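You operate a simulated robot arm through the tools that you are given. There is no shell and no other tool. Be economical: measure what you need, move in short steps, check, and stop when the job is done.

Carry out the task below with a simulated robot arm. There is one attempt and no reset: what you move stays moved.

Task
Set the moulder going: gap 5, pressure 4, duster open, tray out.
Fine: press start last, once.

The check looks at the end state, three seconds after you hand in, the way a careful person would. Anything else that was tipped, shoved, dropped, spilled or broken makes it a failure.

Robot
A 6-joint arm with a two-finger parallel gripper, fixed in place. Base frame: the origin is at the foot of the arm, x ahead of it, y to its left, z up. Readings come in cm, degrees, newtons and seconds.
With the tool pointing down near the work surface it reaches from about 22 to 66 cm from the base axis. Its first joint turns from -66.0 to 66.0 degrees. Payload 2.9 kg.
The tool frame sits at the grasp point between the pads (the TCP): z along the fingers, y along the line on which they close. The tips reach 3 cm beyond it. The gripper opens to 11 cm. The fingers are 2 cm wide and 1 cm thick; the gripper's body (4.8 by 11.2 cm) begins 5.5 cm behind the TCP.
Orientation is that of the tool frame in the base frame, as [roll, pitch, yaw] about the fixed x, y, z axes, in that order (R = Rz(yaw) Ry(pitch) Rx(roll)). With the fingers straight down and closing along the base's y, the tool's x points along the base's -x, its y along +y and its z along -z.

Tools
- The arm moves only by the tool servo_tool. Its argument "rows" is a list of rows, each a list of 7 numbers: the opening in per cent of the stroke, from 0 (shut) to 100 (fully open), then the shift along the tool's x, y, z in units of 50 mm (1.0 is 50 mm), then the turn, a rotation vector about the tool's x, y, z in units of 6 degrees (1.0 is 6 degrees). In form: [[grip, x, y, z, rx, ry, rz], ...]. A call has 1 to 12 rows; each row shifts and turns the commanded pose from where the row before left it, along the tool's axes as they then stand. A call with a number of a shift or a turn outside -1 to 1 is refused whole. A row lasts 0.2 s, in which the tool goes at most 5 cm and 8.6 degrees; a call with a longer step from one row to the next is refused whole, and so is a gripper value outside its range. Where a pose cannot be reached the arm comes as near as it can. A force on the tool above 80 N (or 10 N above the force at the start of the call, whichever is more), or a blocked arm, ends the call early, and 0.2 s more pass. The fingers move at their own pace (about 10.8 cm/s each) and stop on an object; they squeeze with about 24 N. The grip force told is the motor's: it shows also when the fingers shut on nothing. Time passes only in rows, and 0.2 s behind the last, so rows that do not move let the fingers close. It gives the time, the measured TCP pose, the force on the tool (base axes), the opening and the grip force at its end, in the units of the frame above (readings bear some noise), with the torque about the TCP (base axes, N m) and any sound that the robot's microphone picked up, and new pictures: "pictures" is both (left out), scene, wrist or none.
- Cameras (640 x 400 px; columns grow to the right, rows downward): "scene" is fixed at [9.95, 45.17, 139.87]; the picture's right is [-0.54, -0.84, 0.00], its down [-0.37, 0.23, -0.90] and it looks along [0.76, -0.48, -0.44] (base axes); focal length 214 px, centre (320, 200). "wrist" rides on the gripper at [7.2, 1.7, -10.3] in the tool frame; the picture's right is [-0.23, 0.97, 0.00], its down [-0.76, -0.18, -0.62] and it looks along [-0.61, -0.14, 0.78] (tool axes); focal length 222 px, centre (320, 200). There is no depth. A picture from a camera that has moved, and an enlarged one, comes with that camera's place and axes in the base frame and with its lens.
- enlarge(camera, box): a new picture of the part [left, top, right, bottom] of that camera's present view, enlarged. The clock stands still meanwhile.
- hand_in(): hands the job in; it is judged then, once.

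Go step by step. Nothing tells you positions but the pictures and the camera data: compare them with the known pose of the tool, close in by small moves and look again before you grip or let go. The budget is 120 turns and 200 pictures, counting those below and the enlarged ones. Unless the task says otherwise, let go and move clear before handing in, and close with one line.

The tools are called after ">>>" as name(argument=value, ...) on one line, values as JSON. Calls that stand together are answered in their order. servo_tool: Moves the arm, as the interface text tells. Its arguments: {"type":"object","properties":{"rows":{"type":"array","items":{"type":"array","items":{"type":"number"}}},"pictures":{"type":"string","enum":["both","scene","wrist","none"]}},"required":["rows"]} The other tools are called the same way: enlarge (camera, box) takes an enlarged picture of a part of a camera's view; hand_in () hands the job in.

At the start:

```text
time_s: 0.0
tcp_pos: [27.38, 16.09, 137.01]
tool_rot: [179.8, 0.0, -179.9]
force: [-0.1, 0.2, -1.4]
ft_torque: [-0.03, 0.01, -0.01]
grip_width: 11.01
finger_force: 0.1
```

scene: 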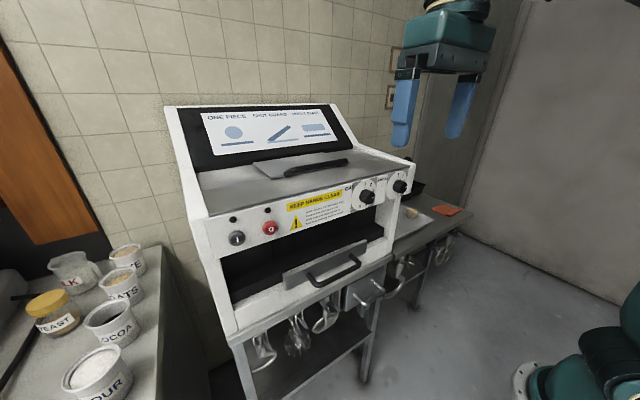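
wrist: 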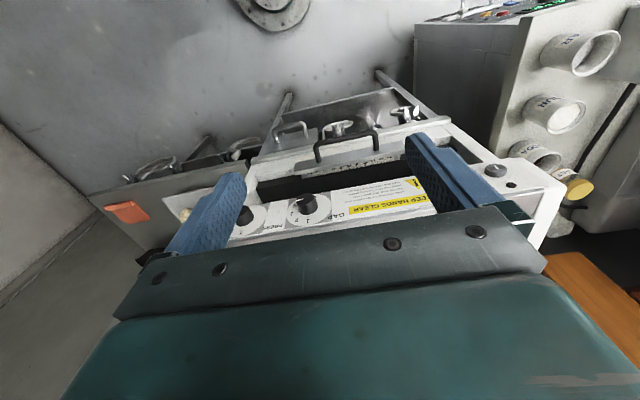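

The moulder has a front panel with two dials (gap and pressure), two round buttons, a tray in a slot and some sliding or hinged parts. I'll take enlarged views to identify the controls before moving.

>>> enlarge(camera="scene", box=[200, 150, 440, 300])

>>> enlarge(camera="scene", box=[160, 90, 360, 215])

>>> enlarge(camera="wrist", box=[80, 60, 580, 260])

>>> enlarge(camera="scene", box=[330, 160, 430, 222])

```text
2.67 times, centred on (320, 225) of scene
camera zoom: at [9.95, 45.17, 139.87], right [-0.54, -0.84, 0.0], down [-0.37, 0.23, -0.9], along [0.76, -0.48, -0.44], focal length 572 px, centre (320, 133)
```

zoom: 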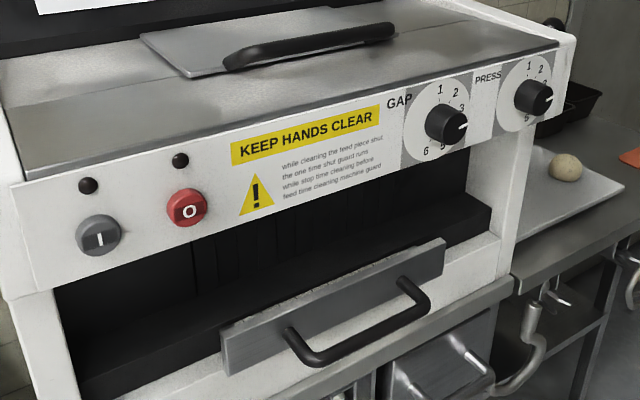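

```text
3.20 times, centred on (260, 152) of scene
camera zoom: at [9.95, 45.17, 139.87], right [-0.54, -0.84, 0.0], down [-0.37, 0.23, -0.9], along [0.76, -0.48, -0.44], focal length 686 px, centre (512, 352)
```

zoom: 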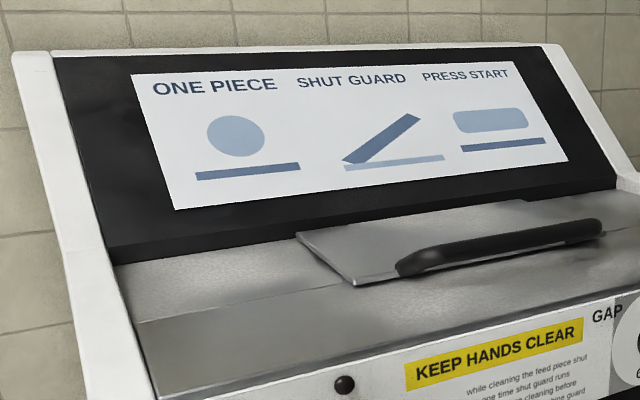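

```text
1.28 times, centred on (330, 160) of wrist
camera zoom: at [20.11, 17.67, 147.34], right [0.23, 0.97, 0.0], down [0.76, -0.18, 0.62], along [0.61, -0.14, -0.78], focal length 284 px, centre (307, 251)
```

zoom: 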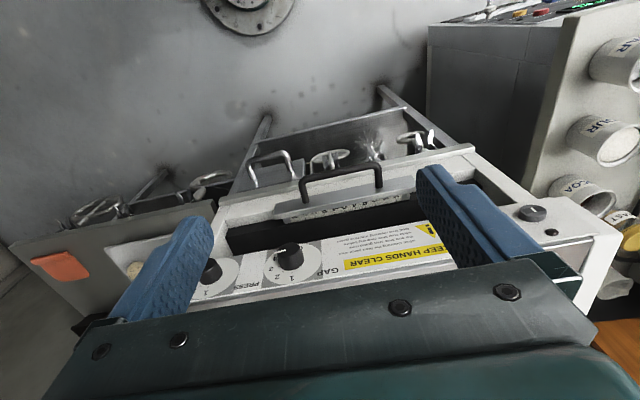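

```text
6.40 times, centred on (380, 191) of scene
camera zoom: at [9.95, 45.17, 139.87], right [-0.54, -0.84, 0.0], down [-0.37, 0.23, -0.9], along [0.76, -0.48, -0.44], focal length 1373 px, centre (-64, 258)
```

zoom: 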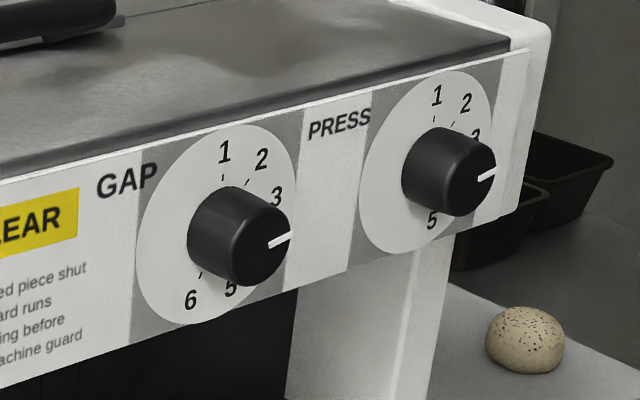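

The front panel is around x≈45, z≈118, facing the arm, with the GAP knob near y≈10. I'll roll the gripper half a turn so the wrist camera sits above when the tool points forward.

>>> servo_tool(rows=[[100, 0, 0, 0, 0, 0, 1], [100, 0, 0, 0, 0, 0, 1], [100, 0, 0, 0, 0, 0, 1], [100, 0, 0, 0, 0, 0, 1], [100, 0, 0, 0, 0, 0, 1], [100, 0, 0, 0, 0, 0, 1], [100, 0, 0, 0, 0, 0, 1], [100, 0, 0, 0, 0, 0, 1], [100, 0, 0, 0, 0, 0, 1], [100, 0, 0, 0, 0, 0, 1], [100, 0, 0, 0, 0, 0, 1], [100, 0, 0, 0, 0, 0, 1]], pictures="none")

>>> servo_tool(rows=[[50, 0, 0, 0, 0, 0, 1], [50, 0, 0, 0, 0, 0, 1], [50, 0, 0, 0, 0, 0, 1], [50, 0, 0, 0, 0, 0, 1], [50, 0, 0, 0, 0, 0, 1], [50, 0, 0, 0, 0, 0, 1], [50, 0, 0, 0, 0, 0, 1], [50, 0, 0, 0, 0, 0, 1], [50, 0, 0, 0, 0, 0, 1], [50, 0, 0, 0, 0, 0, 1], [50, 0, 0, 0, 0, 0, 1], [50, 0, 0, 0, 0, 0, 1]], pictures="none")

>>> servo_tool(rows=[[50, 0, 0, 0, 0, 0, 1], [50, 0, 0, 0, 0, 0, 1], [50, 0, 0, 0, 0, 0, 1], [50, 0, 0, 0, 0, 0, 1], [50, 0, 0, 0, 0, 0, 1], [50, 0, 0, 0, 0, 0, 1], [50, 0, 0, 0, 0, 0, 0]], pictures="both")

```text
time_s: 2.6
tcp_pos: [27.37, 15.98, 136.92]
tool_rot: [-179.9, -0.1, 108.0]
force: [-0.3, -0.3, 0.2]
ft_torque: [0.0, 0.0, -0.02]
grip_width: 11.03
finger_force: 0.0
```

```text
time_s: 5.2
tcp_pos: [27.31, 15.9, 136.98]
tool_rot: [-179.4, -0.1, 36.1]
force: [0.0, 0.3, -0.2]
ft_torque: [0.0, -0.02, 0.02]
grip_width: 5.46
finger_force: 0.1
```

```text
time_s: 6.8
tcp_pos: [30.85, 5.74, 128.92]
tool_rot: [-177.9, -0.2, 0.3]
force: [-0.2, -0.2, 0.6]
ft_torque: [0.0, -0.03, -0.01]
grip_width: 5.51
finger_force: 0.1
out of reach, approached as far as the arm can: row 1, 2, 3, 4, 5, 6
camera wrist: at [37.97, 3.63, 139.24], right [-0.22, -0.97, -0.04], down [-0.76, 0.15, 0.63], along [-0.6, 0.17, -0.78], focal length 222 px, centre (320, 200)
```

scene: 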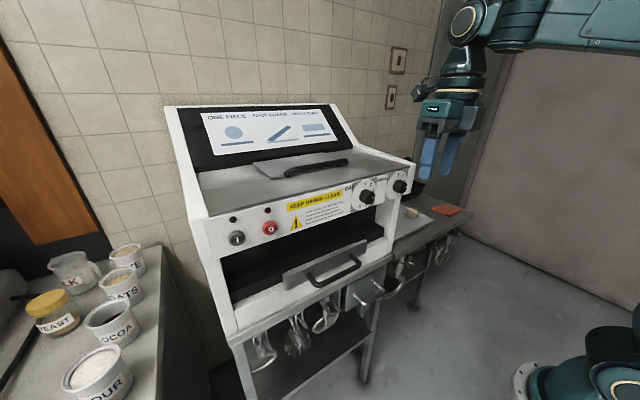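
wrist: 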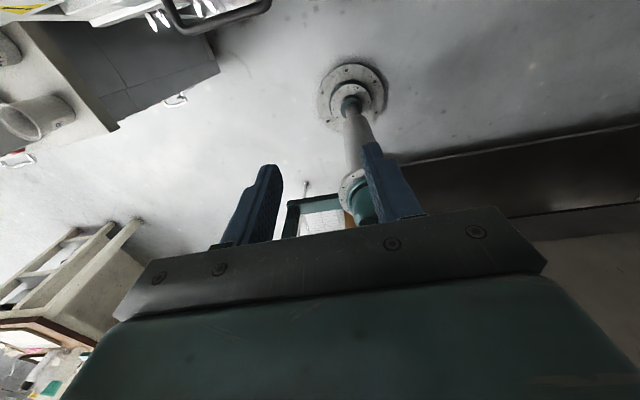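

Near the half turn the pose was out of reach and the tool drifted, but it is clear of everything. I'll pitch the tool up to point forward.

>>> servo_tool(rows=[[50, 0, 0, 0, 0, 1, 0], [50, 0, 0, 0, 0, 1, 0], [50, 0, 0, 0, 0, 1, 0], [50, 0, 0, 0, 0, 1, 0], [50, 0, 0, 0, 0, 1, 0], [50, 0, 0, 0, 0, 1, 0], [50, 0, 0, 0, 0, 1, 0]], pictures="both")

```text
time_s: 8.4
tcp_pos: [29.84, 6.12, 132.62]
tool_rot: [179.6, -42.1, 0.2]
force: [0.2, -1.2, 0.0]
ft_torque: [0.03, -0.01, 0.0]
grip_width: 5.5
finger_force: 0.0
out of reach, approached as far as the arm can: row 1, 3, 4, 5, 6, 7
camera wrist: at [28.19, 4.52, 145.12], right [-0.17, -0.97, -0.15], down [-0.98, 0.18, -0.05], along [0.07, 0.14, -0.99], focal length 222 px, centre (320, 200)
```

scene: 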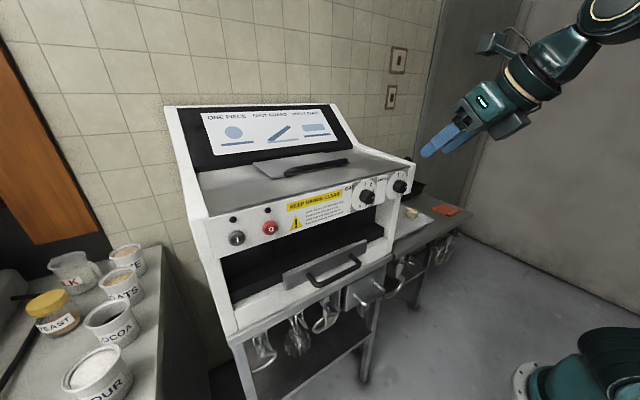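
wrist: 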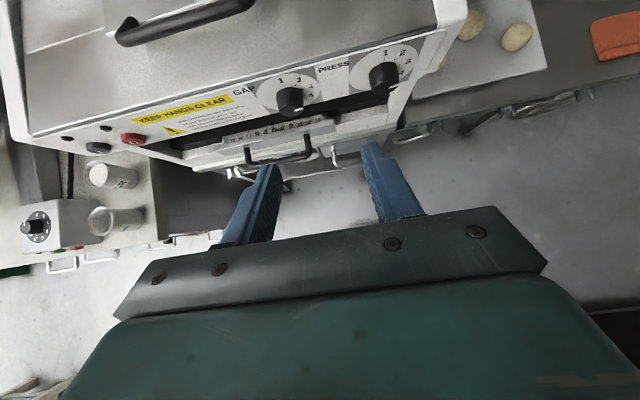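

The view from above is good. I'll keep pitching to horizontal.

>>> servo_tool(rows=[[50, 0, 0, 0, 0, 1, 0], [50, 0, 0, 0, 0, 1, 0], [50, 0, 0, 0, 0, 1, 0], [50, 0, 0, 0, 0, 1, 0], [50, 0, 0, 0, 0, 1, 0], [50, 0, 0, 0, 0, 1, 0], [50, 0, 0, 0, 0, 1, 0], [50, 0, 0, 0, 0, 1, 0]], pictures="both")

>>> enlarge(camera="wrist", box=[0, 0, 640, 250])

```text
time_s: 10.2
tcp_pos: [26.98, 1.71, 142.05]
tool_rot: [50.7, -90.0, 129.4]
force: [-0.5, -0.5, 0.4]
ft_torque: [-0.01, 0.0, 0.02]
grip_width: 5.51
finger_force: 0.1
out of reach, approached as far as the arm can: row 1, 2, 3, 4, 5, 6, 7, 8
camera wrist: at [16.61, -0.04, 149.24], right [0.0, -0.97, -0.23], down [-0.62, 0.18, -0.76], along [0.78, 0.14, -0.61], focal length 222 px, centre (320, 200)
```

scene: 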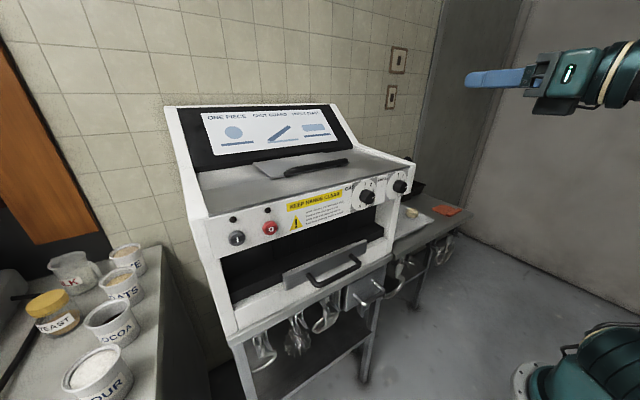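
wrist: 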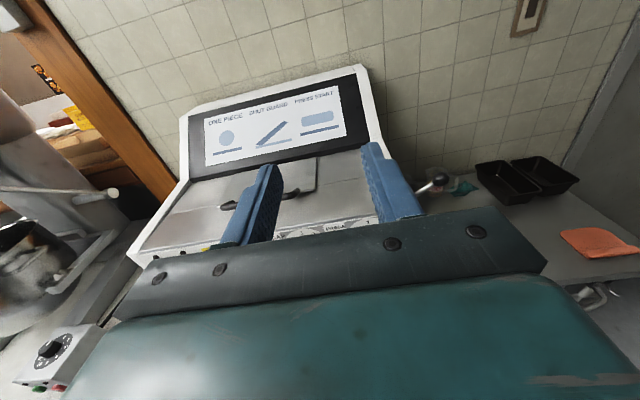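

```text
1.00 times, centred on (320, 125) of wrist (not enlarged: the box is as wide or as high as the picture)
camera zoom: at [16.61, -0.04, 149.24], right [0.0, -0.97, -0.23], down [-0.62, 0.18, -0.76], along [0.78, 0.14, -0.61], focal length 222 px, centre (320, 275)
```

zoom: 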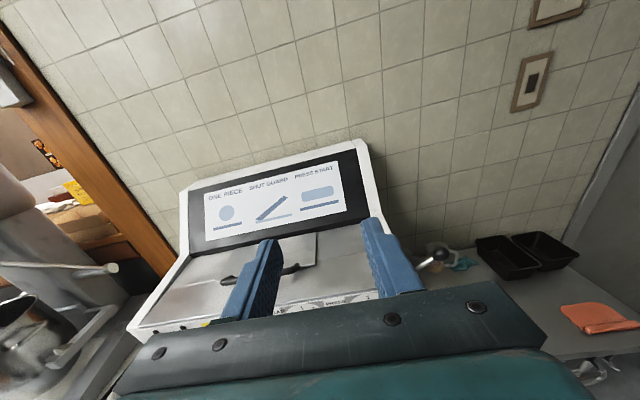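

There's something like a small lever on the machine's right side; it may be the duster. I'll zoom in on it.

>>> enlarge(camera="wrist", box=[390, 140, 500, 210])

>>> enlarge(camera="wrist", box=[120, 60, 400, 240])

>>> enlarge(camera="scene", box=[390, 170, 470, 270])

```text
5.71 times, centred on (445, 175) of wrist
camera zoom: at [16.61, -0.04, 149.24], right [0.0, -0.97, -0.23], down [-0.62, 0.18, -0.76], along [0.78, 0.14, -0.61], focal length 1269 px, centre (-394, 343)
```

zoom: 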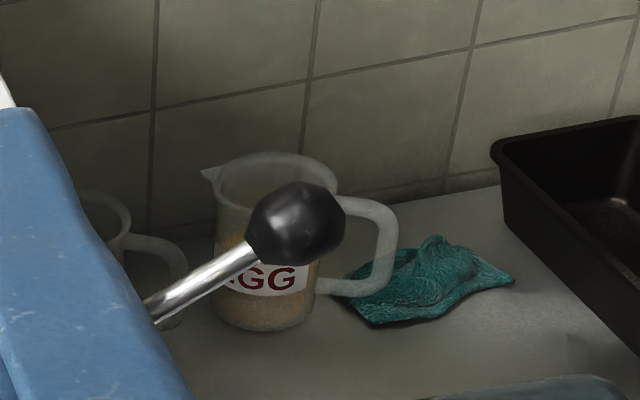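

```text
2.22 times, centred on (260, 150) of wrist
camera zoom: at [16.61, -0.04, 149.24], right [0.0, -0.97, -0.23], down [-0.62, 0.18, -0.76], along [0.78, 0.14, -0.61], focal length 494 px, centre (453, 311)
```

zoom: 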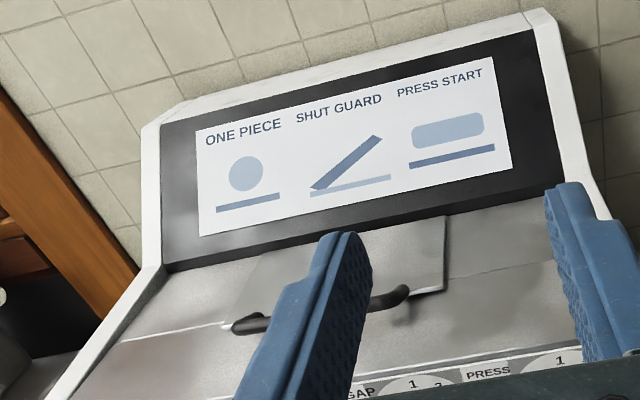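

```text
4.00 times, centred on (430, 220) of scene
camera zoom: at [9.95, 45.17, 139.87], right [-0.54, -0.84, 0.0], down [-0.37, 0.23, -0.9], along [0.76, -0.48, -0.44], focal length 858 px, centre (-120, 120)
```

zoom: 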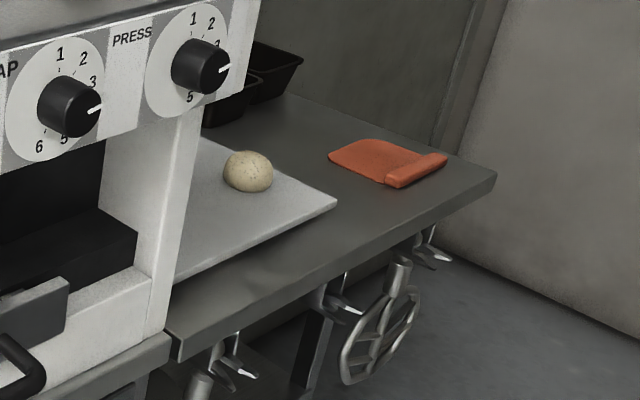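

There is a lever with a black knob on the machine's right side, likely the duster. I'll move the wrist to the right and yaw left to look at that side.

>>> servo_tool(rows=[[50, 0, 1, -0.3, 0, 0, 0], [50, 0, 1, -0.3, 0, 0, 0], [50, 0, 1, 0, 0, 0, 0], [50, 0, 1, 0, 1, 0, 0], [50, 0, 1, 0, 1, 0, 0], [50, 0, 1, 0, 1, 0, 0], [50, 0, 0.5, 0, 1, 0, 0], [50, 0, 0.5, 0, 1, 0, 0]], pictures="both")

```text
refused: row 1 steps farther than a row can; nothing moved
```

>>> servo_tool(rows=[[50, 0, 0.9, -0.3, 0, 0, 0], [50, 0, 0.9, -0.3, 0, 0, 0], [50, 0, 0.9, 0, 0, 0, 0], [50, 0, 0.9, 0, 1, 0, 0], [50, 0, 0.9, 0, 1, 0, 0], [50, 0, 0.9, 0, 1, 0, 0], [50, 0, 0.5, 0, 1, 0, 0], [50, 0, 0.5, 0, 1, 0, 0]], pictures="both")

```text
time_s: 12.0
tcp_pos: [8.19, -21.49, 142.11]
tool_rot: [-17.3, -89.9, -132.6]
force: [-0.2, -0.3, 0.2]
ft_torque: [-0.03, 0.02, 0.03]
grip_width: 5.49
finger_force: 0.1
out of reach, approached as far as the arm can: row 1, 2, 3, 4, 5, 6, 7, 8
camera wrist: at [-0.03, -28.17, 149.38], right [0.49, -0.84, -0.23], down [-0.63, -0.16, -0.76], along [0.61, 0.52, -0.61], focal length 222 px, centre (320, 200)
```

scene: 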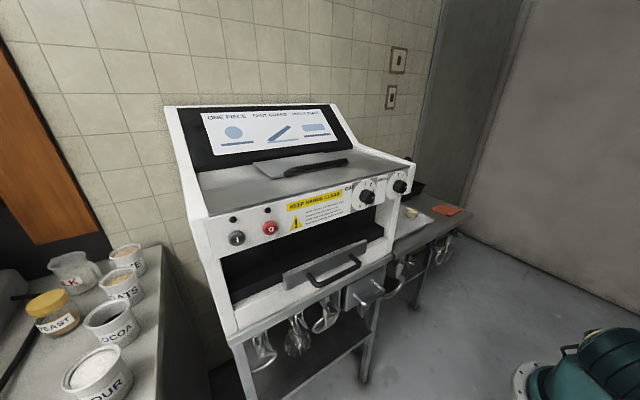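
wrist: 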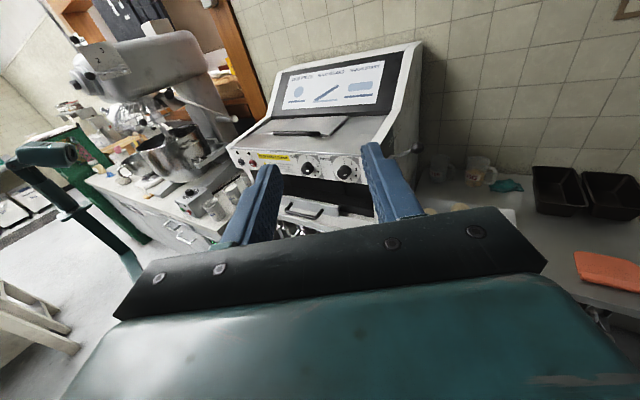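

>>> enlarge(camera="wrist", box=[220, 30, 540, 230])

>>> enlarge(camera="wrist", box=[360, 100, 456, 160])

```text
2.00 times, centred on (380, 130) of wrist
camera zoom: at [-0.03, -28.17, 149.38], right [0.49, -0.84, -0.23], down [-0.63, -0.16, -0.76], along [0.61, 0.52, -0.61], focal length 444 px, centre (200, 340)
```

zoom: 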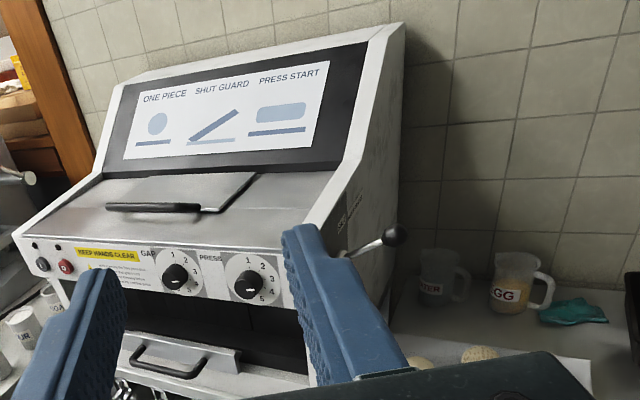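

```text
6.67 times, centred on (408, 130) of wrist
camera zoom: at [-0.03, -28.17, 149.38], right [0.49, -0.84, -0.23], down [-0.63, -0.16, -0.76], along [0.61, 0.52, -0.61], focal length 1481 px, centre (-267, 667)
```

zoom: 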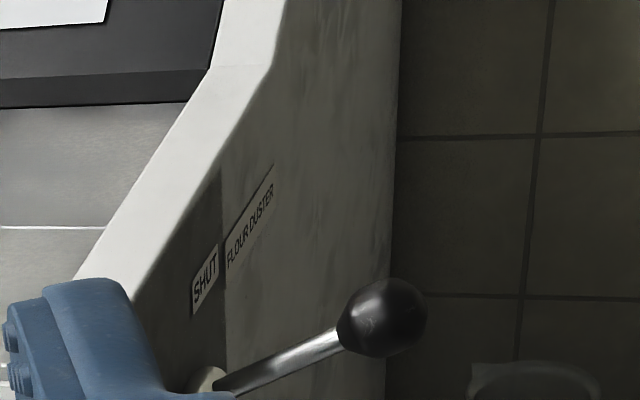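

The lever is labelled FLOUR DUSTER with SHUT on the left. I'll move closer on the right side and yaw left for a full view of its labels.

>>> servo_tool(rows=[[50, 0, 0.69, 0.63, 0, 0, 0], [50, 0, 0.69, 0.63, 0, 0, 0], [50, 0, 0.69, 0.63, 0, 0, 0], [50, 0, 0.69, 0.63, 0, 0, 0], [50, 0, 0.69, 0.63, 0, 0, 0], [50, 0, 0.69, 0.63, 0, 0, 0], [50, 0, 0, 0, 1, 0, 0], [50, 0, 0, 0, 1, 0, 0], [50, 0, 0, 0, 1, 0, 0], [50, 0, 0, 0, 1, 0, 0], [50, 0, 0, 0, 1, 0, 0], [50, 0, 0, 0, 1, 0, 0]], pictures="wrist")

>>> enlarge(camera="wrist", box=[160, 0, 480, 200])

```text
time_s: 14.6
tcp_pos: [-2.47, -18.9, 142.86]
tool_rot: [-164.0, -89.9, 46.7]
force: [-0.3, 0.2, 0.0]
ft_torque: [0.0, -0.02, -0.01]
grip_width: 5.53
finger_force: 0.1
out of reach, approached as far as the arm can: row 1, 2, 3, 4, 5, 6, 7, 8, 9, 10, 11, 12
camera wrist: at [-5.59, -28.82, 150.03], right [0.87, -0.44, -0.23], down [-0.44, -0.48, -0.76], along [0.23, 0.76, -0.61], focal length 222 px, centre (320, 200)
```

wrist: 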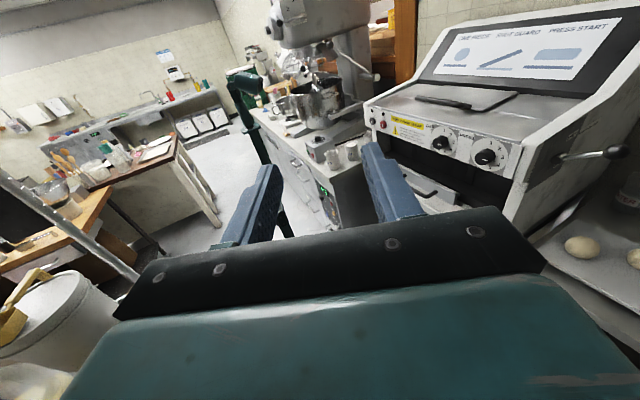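

```text
2.00 times, centred on (320, 100) of wrist
camera zoom: at [-5.59, -28.82, 150.03], right [0.87, -0.44, -0.23], down [-0.44, -0.48, -0.76], along [0.23, 0.76, -0.61], focal length 444 px, centre (320, 400)
```

zoom: 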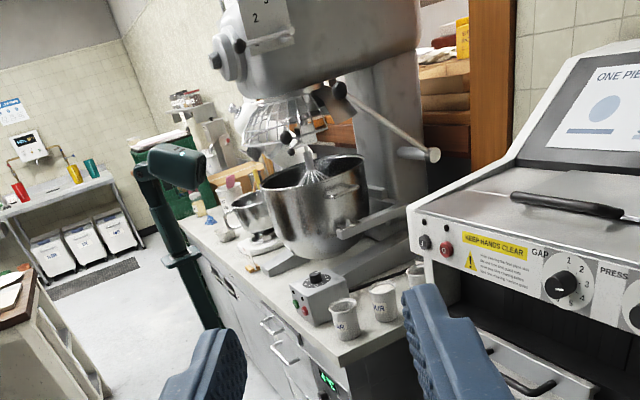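

The arm is badly folded here, so the horizontal pose at this height is out of reach. I'll pitch back down while moving out to the right-front.

>>> servo_tool(rows=[[50, 0, 0.4, 0, 0, -1, 0], [50, 0, 0.4, 0, 0, -1, 0], [50, 0, 0.4, 0, 0, -1, 0], [50, 0, 0.4, 0, 0, -1, 0], [50, 0, 0.4, 0, 0, -1, 0], [50, 0, 0.4, 0, 0, -1, 0], [50, 0, 0.4, 0, 0, -1, 0], [50, 0, 0.4, 0, 0, -1, 0], [50, 0, 0.4, 0, 0, -1, 0], [50, 0, 0.4, 0, 0, -1, 0]], pictures="scene")

```text
time_s: 16.8
tcp_pos: [-2.51, -3.75, 137.11]
tool_rot: [180.0, -30.0, 62.9]
force: [-0.5, 0.7, 0.1]
ft_torque: [-0.01, -0.03, 0.0]
grip_width: 5.51
finger_force: 0.1
out of reach, approached as far as the arm can: row 1, 2, 3, 4, 5, 6, 7, 8, 9, 10
```

scene: 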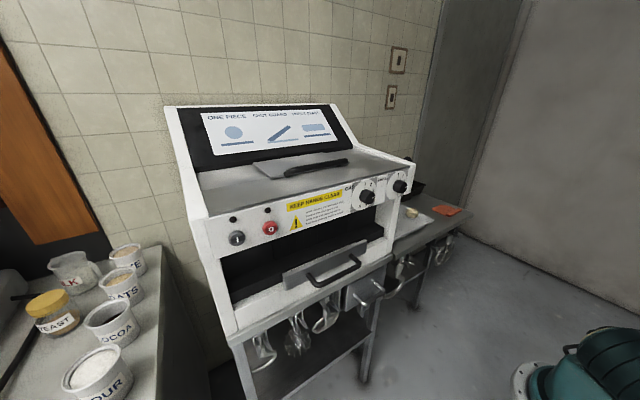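

>>> servo_tool(rows=[[50, 0, 0, 0, 0, -1, 0], [50, 0, 0, 0, 0, -1, 0], [50, 0, 0, 0, 0, -1, 0], [50, 0, 0, 0, 0, -1, 0], [50, 0, 0, 0, 0, -1, 0], [50, 0, 0, 0, 0, 0, -1], [50, 0, 0, 0, 0, 0, -1], [50, 0, 0, 0, 0, 0, -1], [50, 0, 0, 0, 0, 0, -1], [50, 0, 0, 0, 0, 0, -1]], pictures="none")

>>> servo_tool(rows=[[50, 0, 0, 0, 0, 0, -1], [50, 0, 0, 0, 0, 0, -1], [50, 0, 0, 0, 0, 0, -1], [50, 0, 0, 0, 0, 0, -1], [50, 0, 0, 0, 0, 0, -1], [50, 0, 0, 0, 0, 0, -1], [50, 0, 0, 0, 0, 0, -1], [50, 0, 0, 0, 0, 0, -1], [50, 0, 0, 0, 0, 0, -1], [50, 0, 0, 0, 0, 0, -1]], pictures="scene")

```text
time_s: 19.0
tcp_pos: [1.84, 2.65, 129.92]
tool_rot: [180.0, 0.0, 93.1]
force: [-0.1, 0.2, 0.0]
ft_torque: [-0.02, 0.02, 0.01]
grip_width: 5.5
finger_force: 0.1
out of reach, approached as far as the arm can: row 1, 2, 3, 4, 5
```

```text
time_s: 21.2
tcp_pos: [1.8, 2.65, 129.97]
tool_rot: [-179.9, -0.1, 153.0]
force: [-0.4, -0.2, 0.8]
ft_torque: [0.0, 0.01, -0.05]
grip_width: 5.51
finger_force: 0.1
```

scene: 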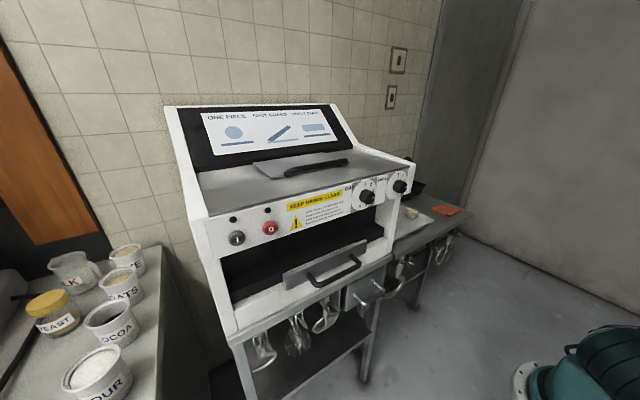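

Now it tracks again. I'll move out to front-right and turn so the camera looks toward the machine's right side.

>>> servo_tool(rows=[[50, -0.86, -0.2, -0.12, 0, 0, 0], [50, -0.86, -0.2, -0.12, 0, 0, 0], [50, -0.86, -0.2, -0.12, 0, 0, 0], [50, -0.86, -0.2, -0.12, 0, 0, 0], [50, -0.86, -0.2, -0.12, 0, 0, 0], [50, -0.86, -0.2, -0.12, 0, 0, 0], [50, -0.86, -0.2, -0.12, 0, 0, 0], [50, -0.86, -0.2, -0.12, 0, 0, 0]], pictures="none")

>>> servo_tool(rows=[[50, 0, 0, 0, 0, 0, -1], [50, 0, 0, 0, 0, 0, -1], [50, 0, 0, 0, 0, 0, -1], [50, 0, 0, 0, 0, 0, -1], [50, 0, 0, 0, 0, 0, -1], [50, 0, 0, 0, 0, 0, -1], [50, 0, 0, 0, 0, 0, -1], [50, 0, 0, 0, 0, 0, -1], [50, 0, 0, 0, 0, 0, -1], [50, 0, 0, 0, 0, 0, -1], [50, 0, 0, 0, 0, 0, -1], [50, 0, 0, 0, 0, 0, -1]], pictures="both")

```text
time_s: 23.0
tcp_pos: [28.9, -20.13, 134.65]
tool_rot: [180.0, 0.0, 152.9]
force: [-0.9, 0.2, 0.0]
ft_torque: [0.03, 0.03, 0.02]
grip_width: 5.48
finger_force: 0.0
```

```text
time_s: 25.6
tcp_pos: [28.79, -20.12, 134.71]
tool_rot: [-179.9, 0.0, -134.9]
force: [-0.2, -1.3, -1.1]
ft_torque: [0.01, 0.01, -0.01]
grip_width: 5.49
finger_force: 0.1
camera wrist: at [22.45, -24.06, 145.03], right [-0.53, 0.85, 0.0], down [0.66, 0.41, 0.62], along [0.53, 0.33, -0.78], focal length 222 px, centre (320, 200)
```

scene: 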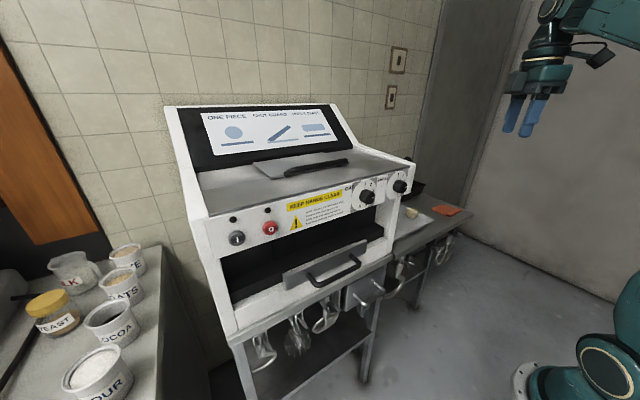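
wrist: 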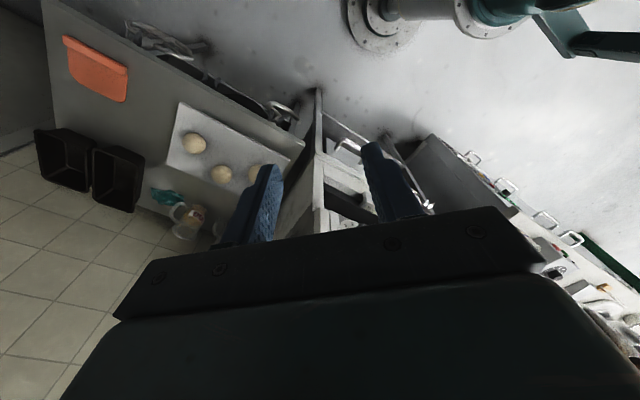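

>>> servo_tool(rows=[[50, 0.57, -0.57, 0, 0, 0, 0], [50, 0.57, -0.57, 0, 0, 0, 0], [50, 0.4, -0.4, 0, 0, 0, -1], [50, 0, 0, 0, 0, 0, -1], [50, 0, 0, 0, 0, 0, -1], [50, 0, 0, 0, 0, -1, 0], [50, 0, 0, 0, 0, -1, 0], [50, 0, 0, 0, 0, -1, 0], [50, 0, 0, 0, 0, -1, 0], [50, 0, 0, 0, 0, -1, 0]], pictures="wrist")

```text
time_s: 27.8
tcp_pos: [27.28, -27.91, 126.93]
tool_rot: [-179.8, 23.0, -117.1]
force: [0.0, 0.1, 0.1]
ft_torque: [0.0, -0.01, -0.01]
grip_width: 5.49
finger_force: 0.0
out of reach, approached as far as the arm can: row 6, 7, 8, 9, 10
camera wrist: at [20.88, -36.67, 133.6], right [-0.77, 0.63, 0.09], down [0.36, 0.33, 0.87], along [0.52, 0.7, -0.48], focal length 222 px, centre (320, 200)
```

wrist: 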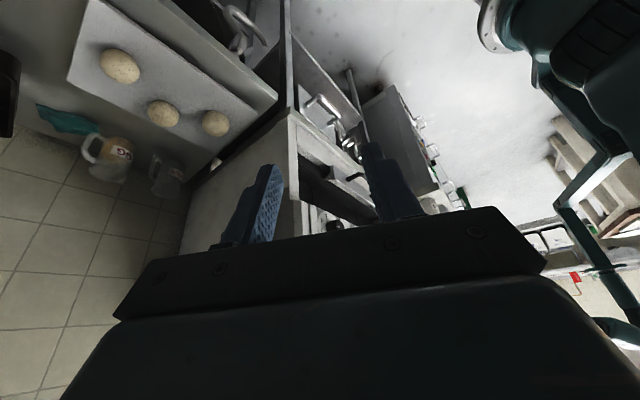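

>>> servo_tool(rows=[[30, -0.39, 0, -0.9, 0, 0, 0], [30, -0.39, 0, -0.9, 0, 0, 0], [30, -0.39, 0, -0.9, 0, 0, 0], [30, -0.39, 0, -0.9, 0, 0, 0]], pictures="wrist")

```text
time_s: 28.8
tcp_pos: [26.26, -22.66, 129.88]
tool_rot: [-179.4, 21.9, -117.1]
force: [0.4, -0.6, -0.4]
ft_torque: [-0.05, 0.02, 0.02]
grip_width: 3.3
finger_force: 0.1
out of reach, approached as far as the arm can: row 1, 2, 3, 4
camera wrist: at [19.77, -31.23, 136.78], right [-0.77, 0.63, 0.08], down [0.37, 0.34, 0.86], along [0.52, 0.69, -0.5], focal length 222 px, centre (320, 200)
```

wrist: 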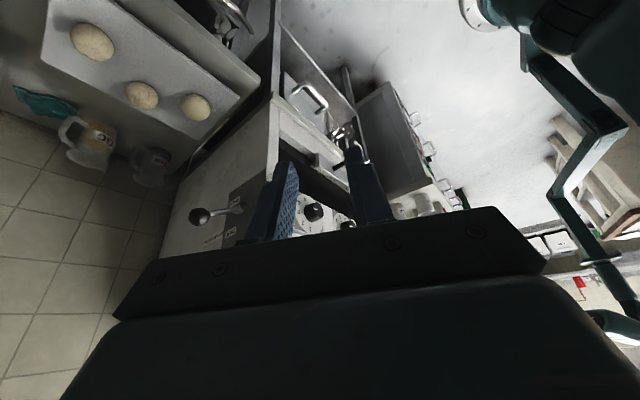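

>>> enlarge(camera="wrist", box=[150, 150, 350, 275])

>>> enlarge(camera="wrist", box=[176, 190, 256, 250])

```text
3.20 times, centred on (250, 212) of wrist
camera zoom: at [19.77, -31.23, 136.78], right [-0.77, 0.63, 0.08], down [0.37, 0.34, 0.86], along [0.52, 0.69, -0.5], focal length 711 px, centre (544, 160)
```

zoom: 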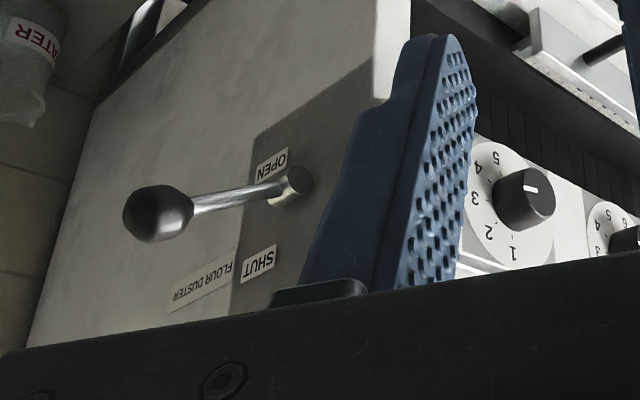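

```text
6.67 times, centred on (216, 220) of wrist
camera zoom: at [19.77, -31.23, 136.78], right [-0.77, 0.63, 0.08], down [0.37, 0.34, 0.86], along [0.52, 0.69, -0.5], focal length 1481 px, centre (1013, 67)
```

zoom: 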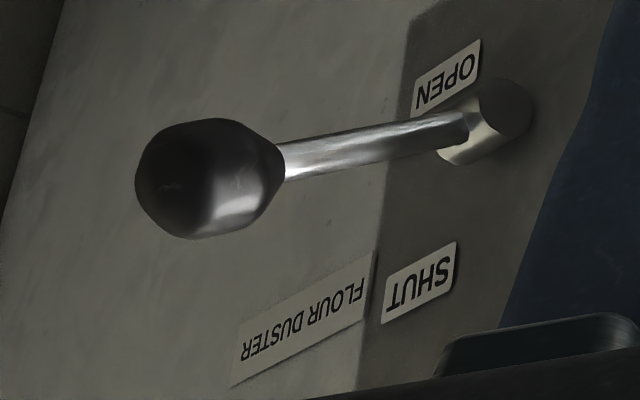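

The lever ball is at about (54, -18, 120) pointing outward and up toward SHUT; OPEN is below it, so I'll push it down. First I level the tool, turn it square and move to above the ball.

>>> servo_tool(rows=[[0, 0, 0, 0, 0, 1, 0], [0, 0, 0, 0, 0, 1, 0], [0, 0, 0, 0, 0, 1, 0], [0, 0, 0, 0, 0, 0.65, 0], [0, 0, 0, 0, 0, 0, -1], [0, 0, 0, 0, 0, 0, -1], [0, 0, 0, 0, 0, 0, -1], [0, 0, 0, 0, 0, 0, -1], [0, 0, 0, 0, 0, 0, -0.5]], pictures="none")

```text
time_s: 30.8
tcp_pos: [26.12, -22.58, 129.73]
tool_rot: [-179.4, 0.9, -90.1]
force: [0.7, 0.1, -0.1]
ft_torque: [-0.02, 0.02, -0.02]
grip_width: 0.01
finger_force: 24.1
```

>>> servo_tool(rows=[[0, 0.1, -0.8, -0.1, 0, 0, 0], [0, 0.1, -0.8, -0.1, 0, 0, 0], [0, 0.1, -0.8, -0.1, 0, 0, 0], [0, 0.1, -0.8, -0.1, 0, 0, 0], [0, 0, -0.8, -0.1, 0, 0, 0], [0, 0, -0.8, -0.1, 0, 0, 0]], pictures="both")

```text
time_s: 32.2
tcp_pos: [46.33, -23.2, 129.26]
tool_rot: [-179.3, 0.9, -90.2]
force: [-0.4, 0.2, 0.1]
ft_torque: [-0.02, -0.01, 0.01]
grip_width: 0.0
finger_force: 24.0
out of reach, approached as far as the arm can: row 5, 6
camera wrist: at [44.47, -30.67, 139.42], right [-0.97, 0.23, -0.01], down [0.17, 0.75, 0.64], along [0.15, 0.62, -0.77], focal length 222 px, centre (320, 200)
```

scene: 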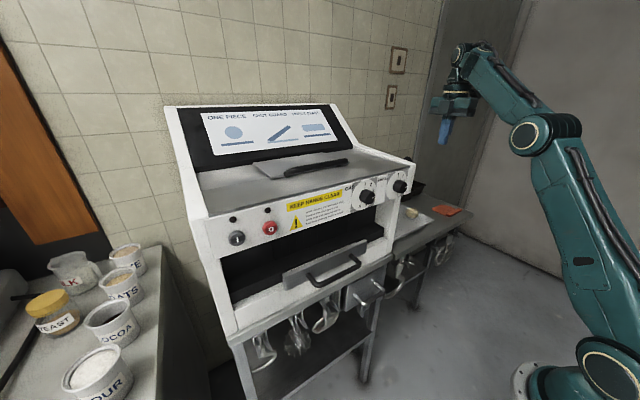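
wrist: 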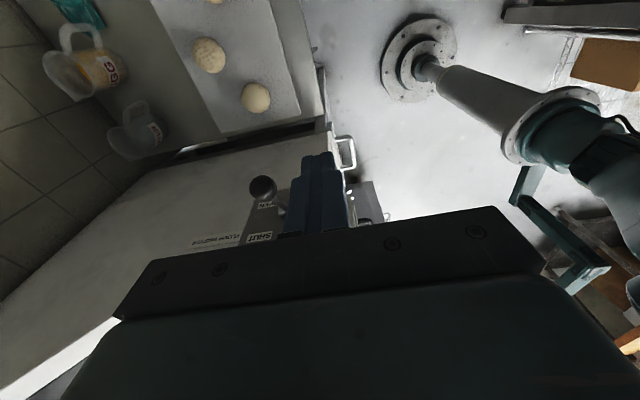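

The ball is confirmed at about (54.2, -17.8, 119.6). Reach at this height is short, so I'll tilt the tool forward and approach above the ball.

>>> servo_tool(rows=[[0, 0, 0, 0, 1, 0, 0], [0, 0, 0, 0, 1, 0, 0], [0, 0, 0, 0, 1, 0, 0], [0, 0, 0, 0, 1, 0, 0], [0, 0, -0.6, 0.25, 0, 0, 0], [0, 0, -0.6, 0.25, 0, 0, 0]], pictures="wrist")

```text
time_s: 33.6
tcp_pos: [52.74, -23.64, 130.99]
tool_rot: [-158.5, 0.9, -90.3]
force: [-0.7, -1.2, 0.3]
ft_torque: [0.0, 0.03, -0.01]
grip_width: 0.0
finger_force: 24.5
out of reach, approached as far as the arm can: row 3, 4, 6
camera wrist: at [47.41, -31.05, 139.79], right [-0.91, 0.24, -0.35], down [-0.06, 0.75, 0.66], along [0.42, 0.62, -0.67], focal length 222 px, centre (320, 200)
```

wrist: 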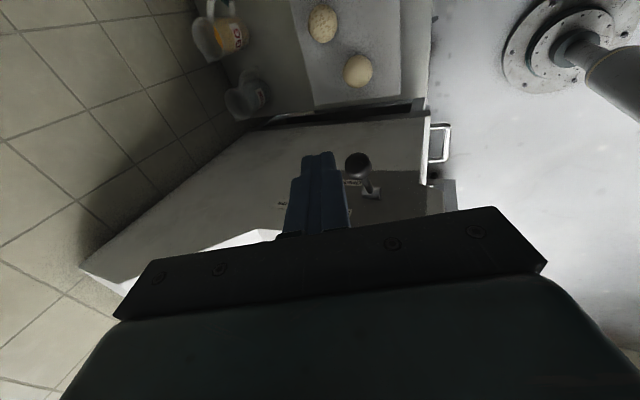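

>>> servo_tool(rows=[[0, -0.6, 0, 0, 0, 0, 0], [0, -0.6, 0, 0, 0, 0, 0], [0, 0, 0.15, 0.4, 0, 0, 0]], pictures="wrist")

>>> enlarge(camera="wrist", box=[240, 100, 440, 225])

```text
time_s: 34.4
tcp_pos: [52.74, -17.66, 128.9]
tool_rot: [-158.5, 1.0, -90.0]
force: [-0.4, 0.1, 0.6]
ft_torque: [-0.02, 0.0, 0.01]
grip_width: 0.0
finger_force: 23.9
camera wrist: at [47.39, -25.01, 137.74], right [-0.91, 0.23, -0.35], down [-0.06, 0.75, 0.66], along [0.42, 0.62, -0.67], focal length 222 px, centre (320, 200)
```

wrist: 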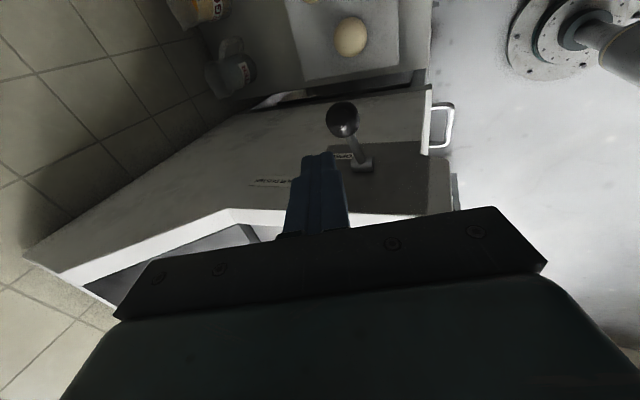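

```text
3.20 times, centred on (340, 162) of wrist
camera zoom: at [47.39, -25.01, 137.74], right [-0.91, 0.23, -0.35], down [-0.06, 0.75, 0.66], along [0.42, 0.62, -0.67], focal length 711 px, centre (256, 320)
```

zoom: 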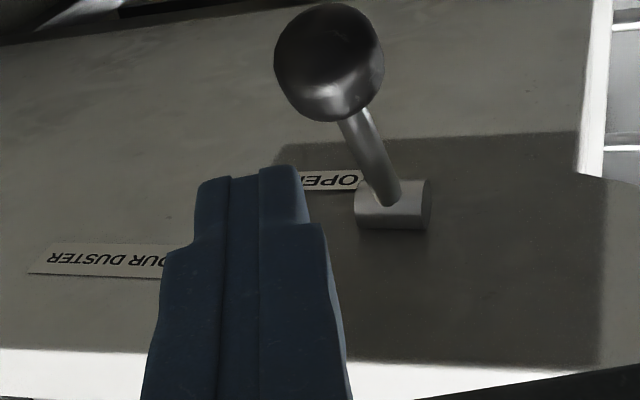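

The hub is a horizontal pin along x, so the lever swings up and down. The tip is directly above the ball; pressing down gently.

>>> servo_tool(rows=[[0, 0, 0.11, 0.28, 0, 0, 0], [0, 0, 0.11, 0.28, 0, 0, 0], [0, 0, 0.11, 0.28, 0, 0, 0], [0, 0, 0.11, 0.28, 0, 0, 0], [0, 0, 0.11, 0.28, 0, 0, 0], [0, 0, 0.11, 0.28, 0, 0, 0]], pictures="wrist")

```text
time_s: 35.8
tcp_pos: [57.0, -18.4, 123.7]
tool_rot: [-158.6, 1.0, -90.2]
force: [0.1, -0.3, 0.3]
ft_torque: [-0.01, 0.01, -0.02]
grip_width: 0.0
finger_force: 24.3
out of reach, approached as far as the arm can: row 1, 2, 3, 4, 5, 6
camera wrist: at [51.56, -25.72, 132.57], right [-0.91, 0.24, -0.35], down [-0.06, 0.75, 0.66], along [0.42, 0.62, -0.67], focal length 222 px, centre (320, 200)
```

wrist: 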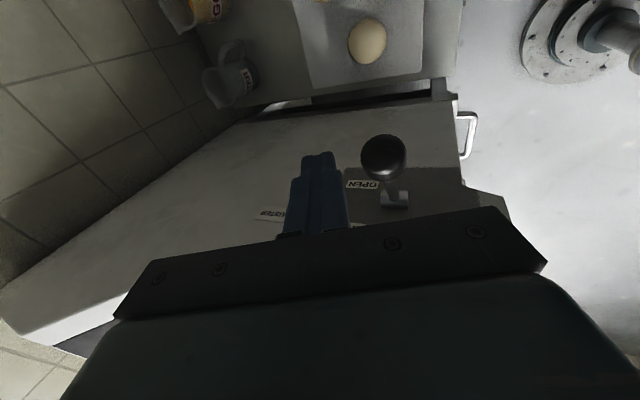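

The arm slid outward (joint limit with tilt). I'll rise, remove the tilt and re-aim.

>>> servo_tool(rows=[[0, 0, -0.15, -0.4, 0, 0, 0], [0, 0, -0.15, -0.4, 0, 0, 0], [0, 0, 0.6, 0, -1, 0, 0], [0, 0, 0.3, 0, -1, 0, 0], [0, 0, 0, 0, -0.6, 0, 0]], pictures="none")

```text
time_s: 37.0
tcp_pos: [52.62, -18.28, 126.43]
tool_rot: [-174.1, 1.0, -90.2]
force: [-0.1, 0.1, 0.7]
ft_torque: [0.02, -0.02, 0.0]
grip_width: 0.0
finger_force: 23.7
```

>>> servo_tool(rows=[[0, -0.12, -0.22, 0, 0, 0, 0], [0, 0, 0.03, 0.25, 0, 0, 0], [0, 0, 0.03, 0.25, 0, 0, 0]], pictures="wrist")

```text
time_s: 37.8
tcp_pos: [53.68, -17.64, 124.08]
tool_rot: [-174.0, 0.9, -90.4]
force: [-1.4, -3.1, 5.4]
ft_torque: [-0.09, 0.02, -0.01]
grip_width: 0.0
finger_force: 23.6
camera wrist: at [50.83, -25.12, 134.14], right [-0.97, 0.23, -0.1], down [0.12, 0.75, 0.65], along [0.22, 0.62, -0.75], focal length 222 px, centre (320, 200)
```

wrist: 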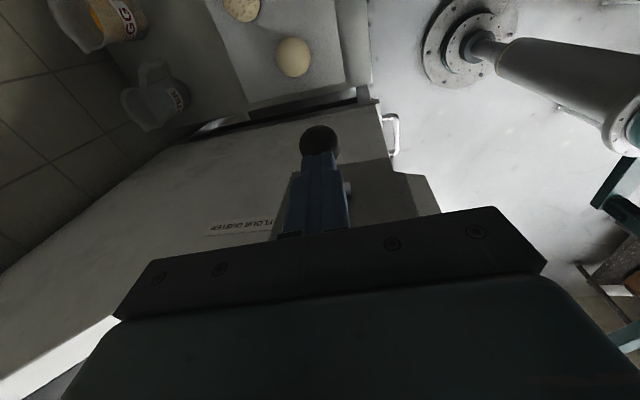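

Contact is made (about 5 N). I'll continue pushing down.

>>> servo_tool(rows=[[0, 0, 0.03, 0.25, 0, 0, 0], [0, 0, 0.03, 0.25, 0, 0, 0], [0, 0, 0.03, 0.25, 0, 0, 0]], pictures="wrist")

```text
time_s: 38.6
tcp_pos: [53.5, -17.46, 120.16]
tool_rot: [-174.1, 0.9, -90.1]
force: [0.3, 0.0, 0.3]
ft_torque: [0.0, 0.0, 0.01]
grip_width: 0.0
finger_force: 24.2
camera wrist: at [50.83, -24.95, 130.23], right [-0.97, 0.23, -0.09], down [0.12, 0.75, 0.65], along [0.22, 0.62, -0.75], focal length 222 px, centre (320, 200)
```

wrist: 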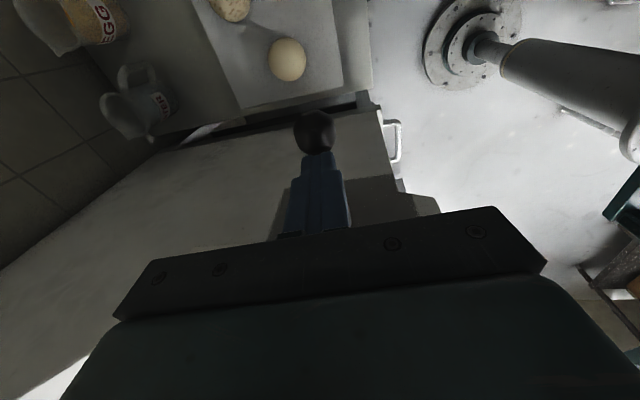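

>>> servo_tool(rows=[[0, 0, 0.03, 0.25, 0, 0, 0], [0, 0, 0.03, 0.25, 0, 0, 0]], pictures="wrist")

>>> enlarge(camera="wrist", box=[240, 90, 440, 215])

```text
time_s: 39.2
tcp_pos: [53.66, -17.48, 117.72]
tool_rot: [-174.2, 0.9, -90.1]
force: [-0.7, -0.5, 0.4]
ft_torque: [0.03, 0.0, 0.01]
grip_width: 0.01
finger_force: 23.9
camera wrist: at [50.86, -24.93, 127.74], right [-0.97, 0.23, -0.1], down [0.11, 0.75, 0.65], along [0.22, 0.62, -0.75], focal length 222 px, centre (320, 200)
```

wrist: 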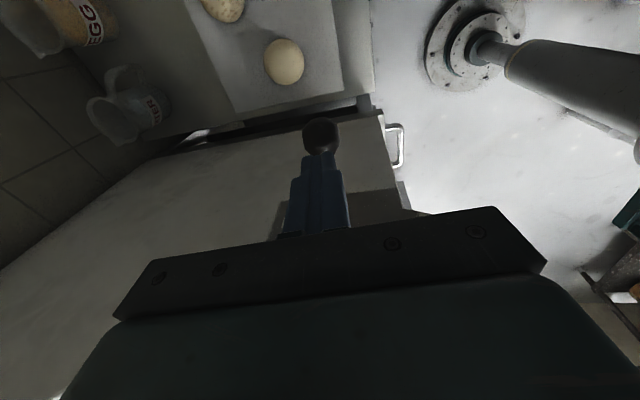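

```text
3.20 times, centred on (340, 152) of wrist
camera zoom: at [50.86, -24.93, 127.74], right [-0.97, 0.23, -0.1], down [0.11, 0.75, 0.65], along [0.22, 0.62, -0.75], focal length 711 px, centre (256, 352)
```

zoom: 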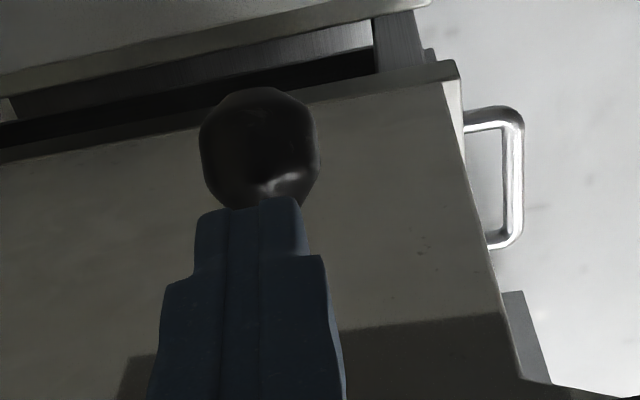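

>>> servo_tool(rows=[[0, 0, 0.02, 0.2, 0, 0, 0], [0, 0, 0.02, 0.2, 0, 0, 0], [0, 0, 0, 0, 0, 0, 0]], pictures="none")

```text
time_s: 40.0
tcp_pos: [53.73, -17.49, 116.35]
tool_rot: [-173.8, 0.9, -90.3]
force: [-14.3, 1.7, 31.1]
ft_torque: [-0.01, 0.4, -0.2]
grip_width: 0.0
finger_force: 23.8
out of reach, approached as far as the arm can: row 2
```

Now 31 N at the lower stop. I'll lift off and look at the lever.

>>> servo_tool(rows=[[0, 0, -0.03, -0.4, 0, 0, 0], [0, 0, -0.06, -0.6, 0, 0, 0], [0, 0, -0.06, -0.6, 0, 0, 0], [0, 0.6, 0.4, -0.4, 0, 0, 0], [0, 0.6, 0.6, 0, 0, 0, 0], [0, 0, 0.6, 0, 0, 0, 0]], pictures="wrist")

>>> enlarge(camera="wrist", box=[180, 130, 380, 255])

```text
time_s: 41.4
tcp_pos: [45.67, -23.78, 125.19]
tool_rot: [-174.0, 0.9, -90.2]
force: [0.0, 0.0, -0.5]
ft_torque: [0.01, -0.01, -0.05]
grip_width: 0.01
finger_force: 24.0
camera wrist: at [42.8, -31.18, 135.17], right [-0.97, 0.23, -0.1], down [0.12, 0.75, 0.65], along [0.22, 0.62, -0.75], focal length 222 px, centre (320, 200)
```

wrist: 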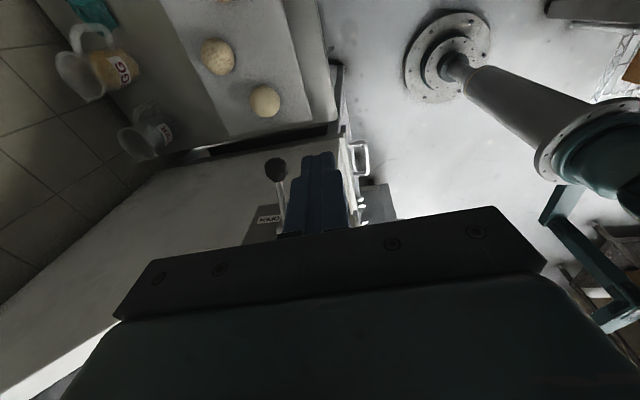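

```text
3.20 times, centred on (280, 192) of wrist
camera zoom: at [42.8, -31.18, 135.17], right [-0.97, 0.23, -0.1], down [0.12, 0.75, 0.65], along [0.22, 0.62, -0.75], focal length 711 px, centre (448, 224)
```

zoom: 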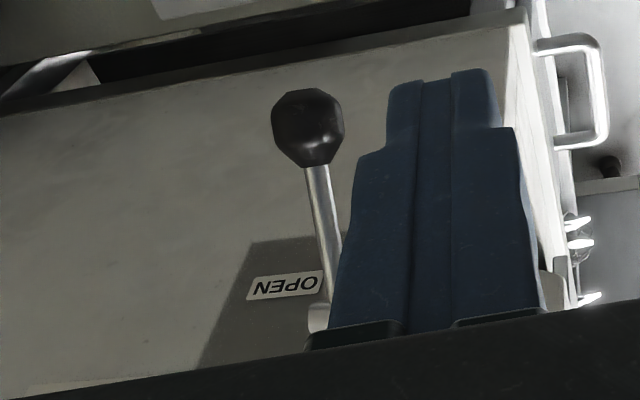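

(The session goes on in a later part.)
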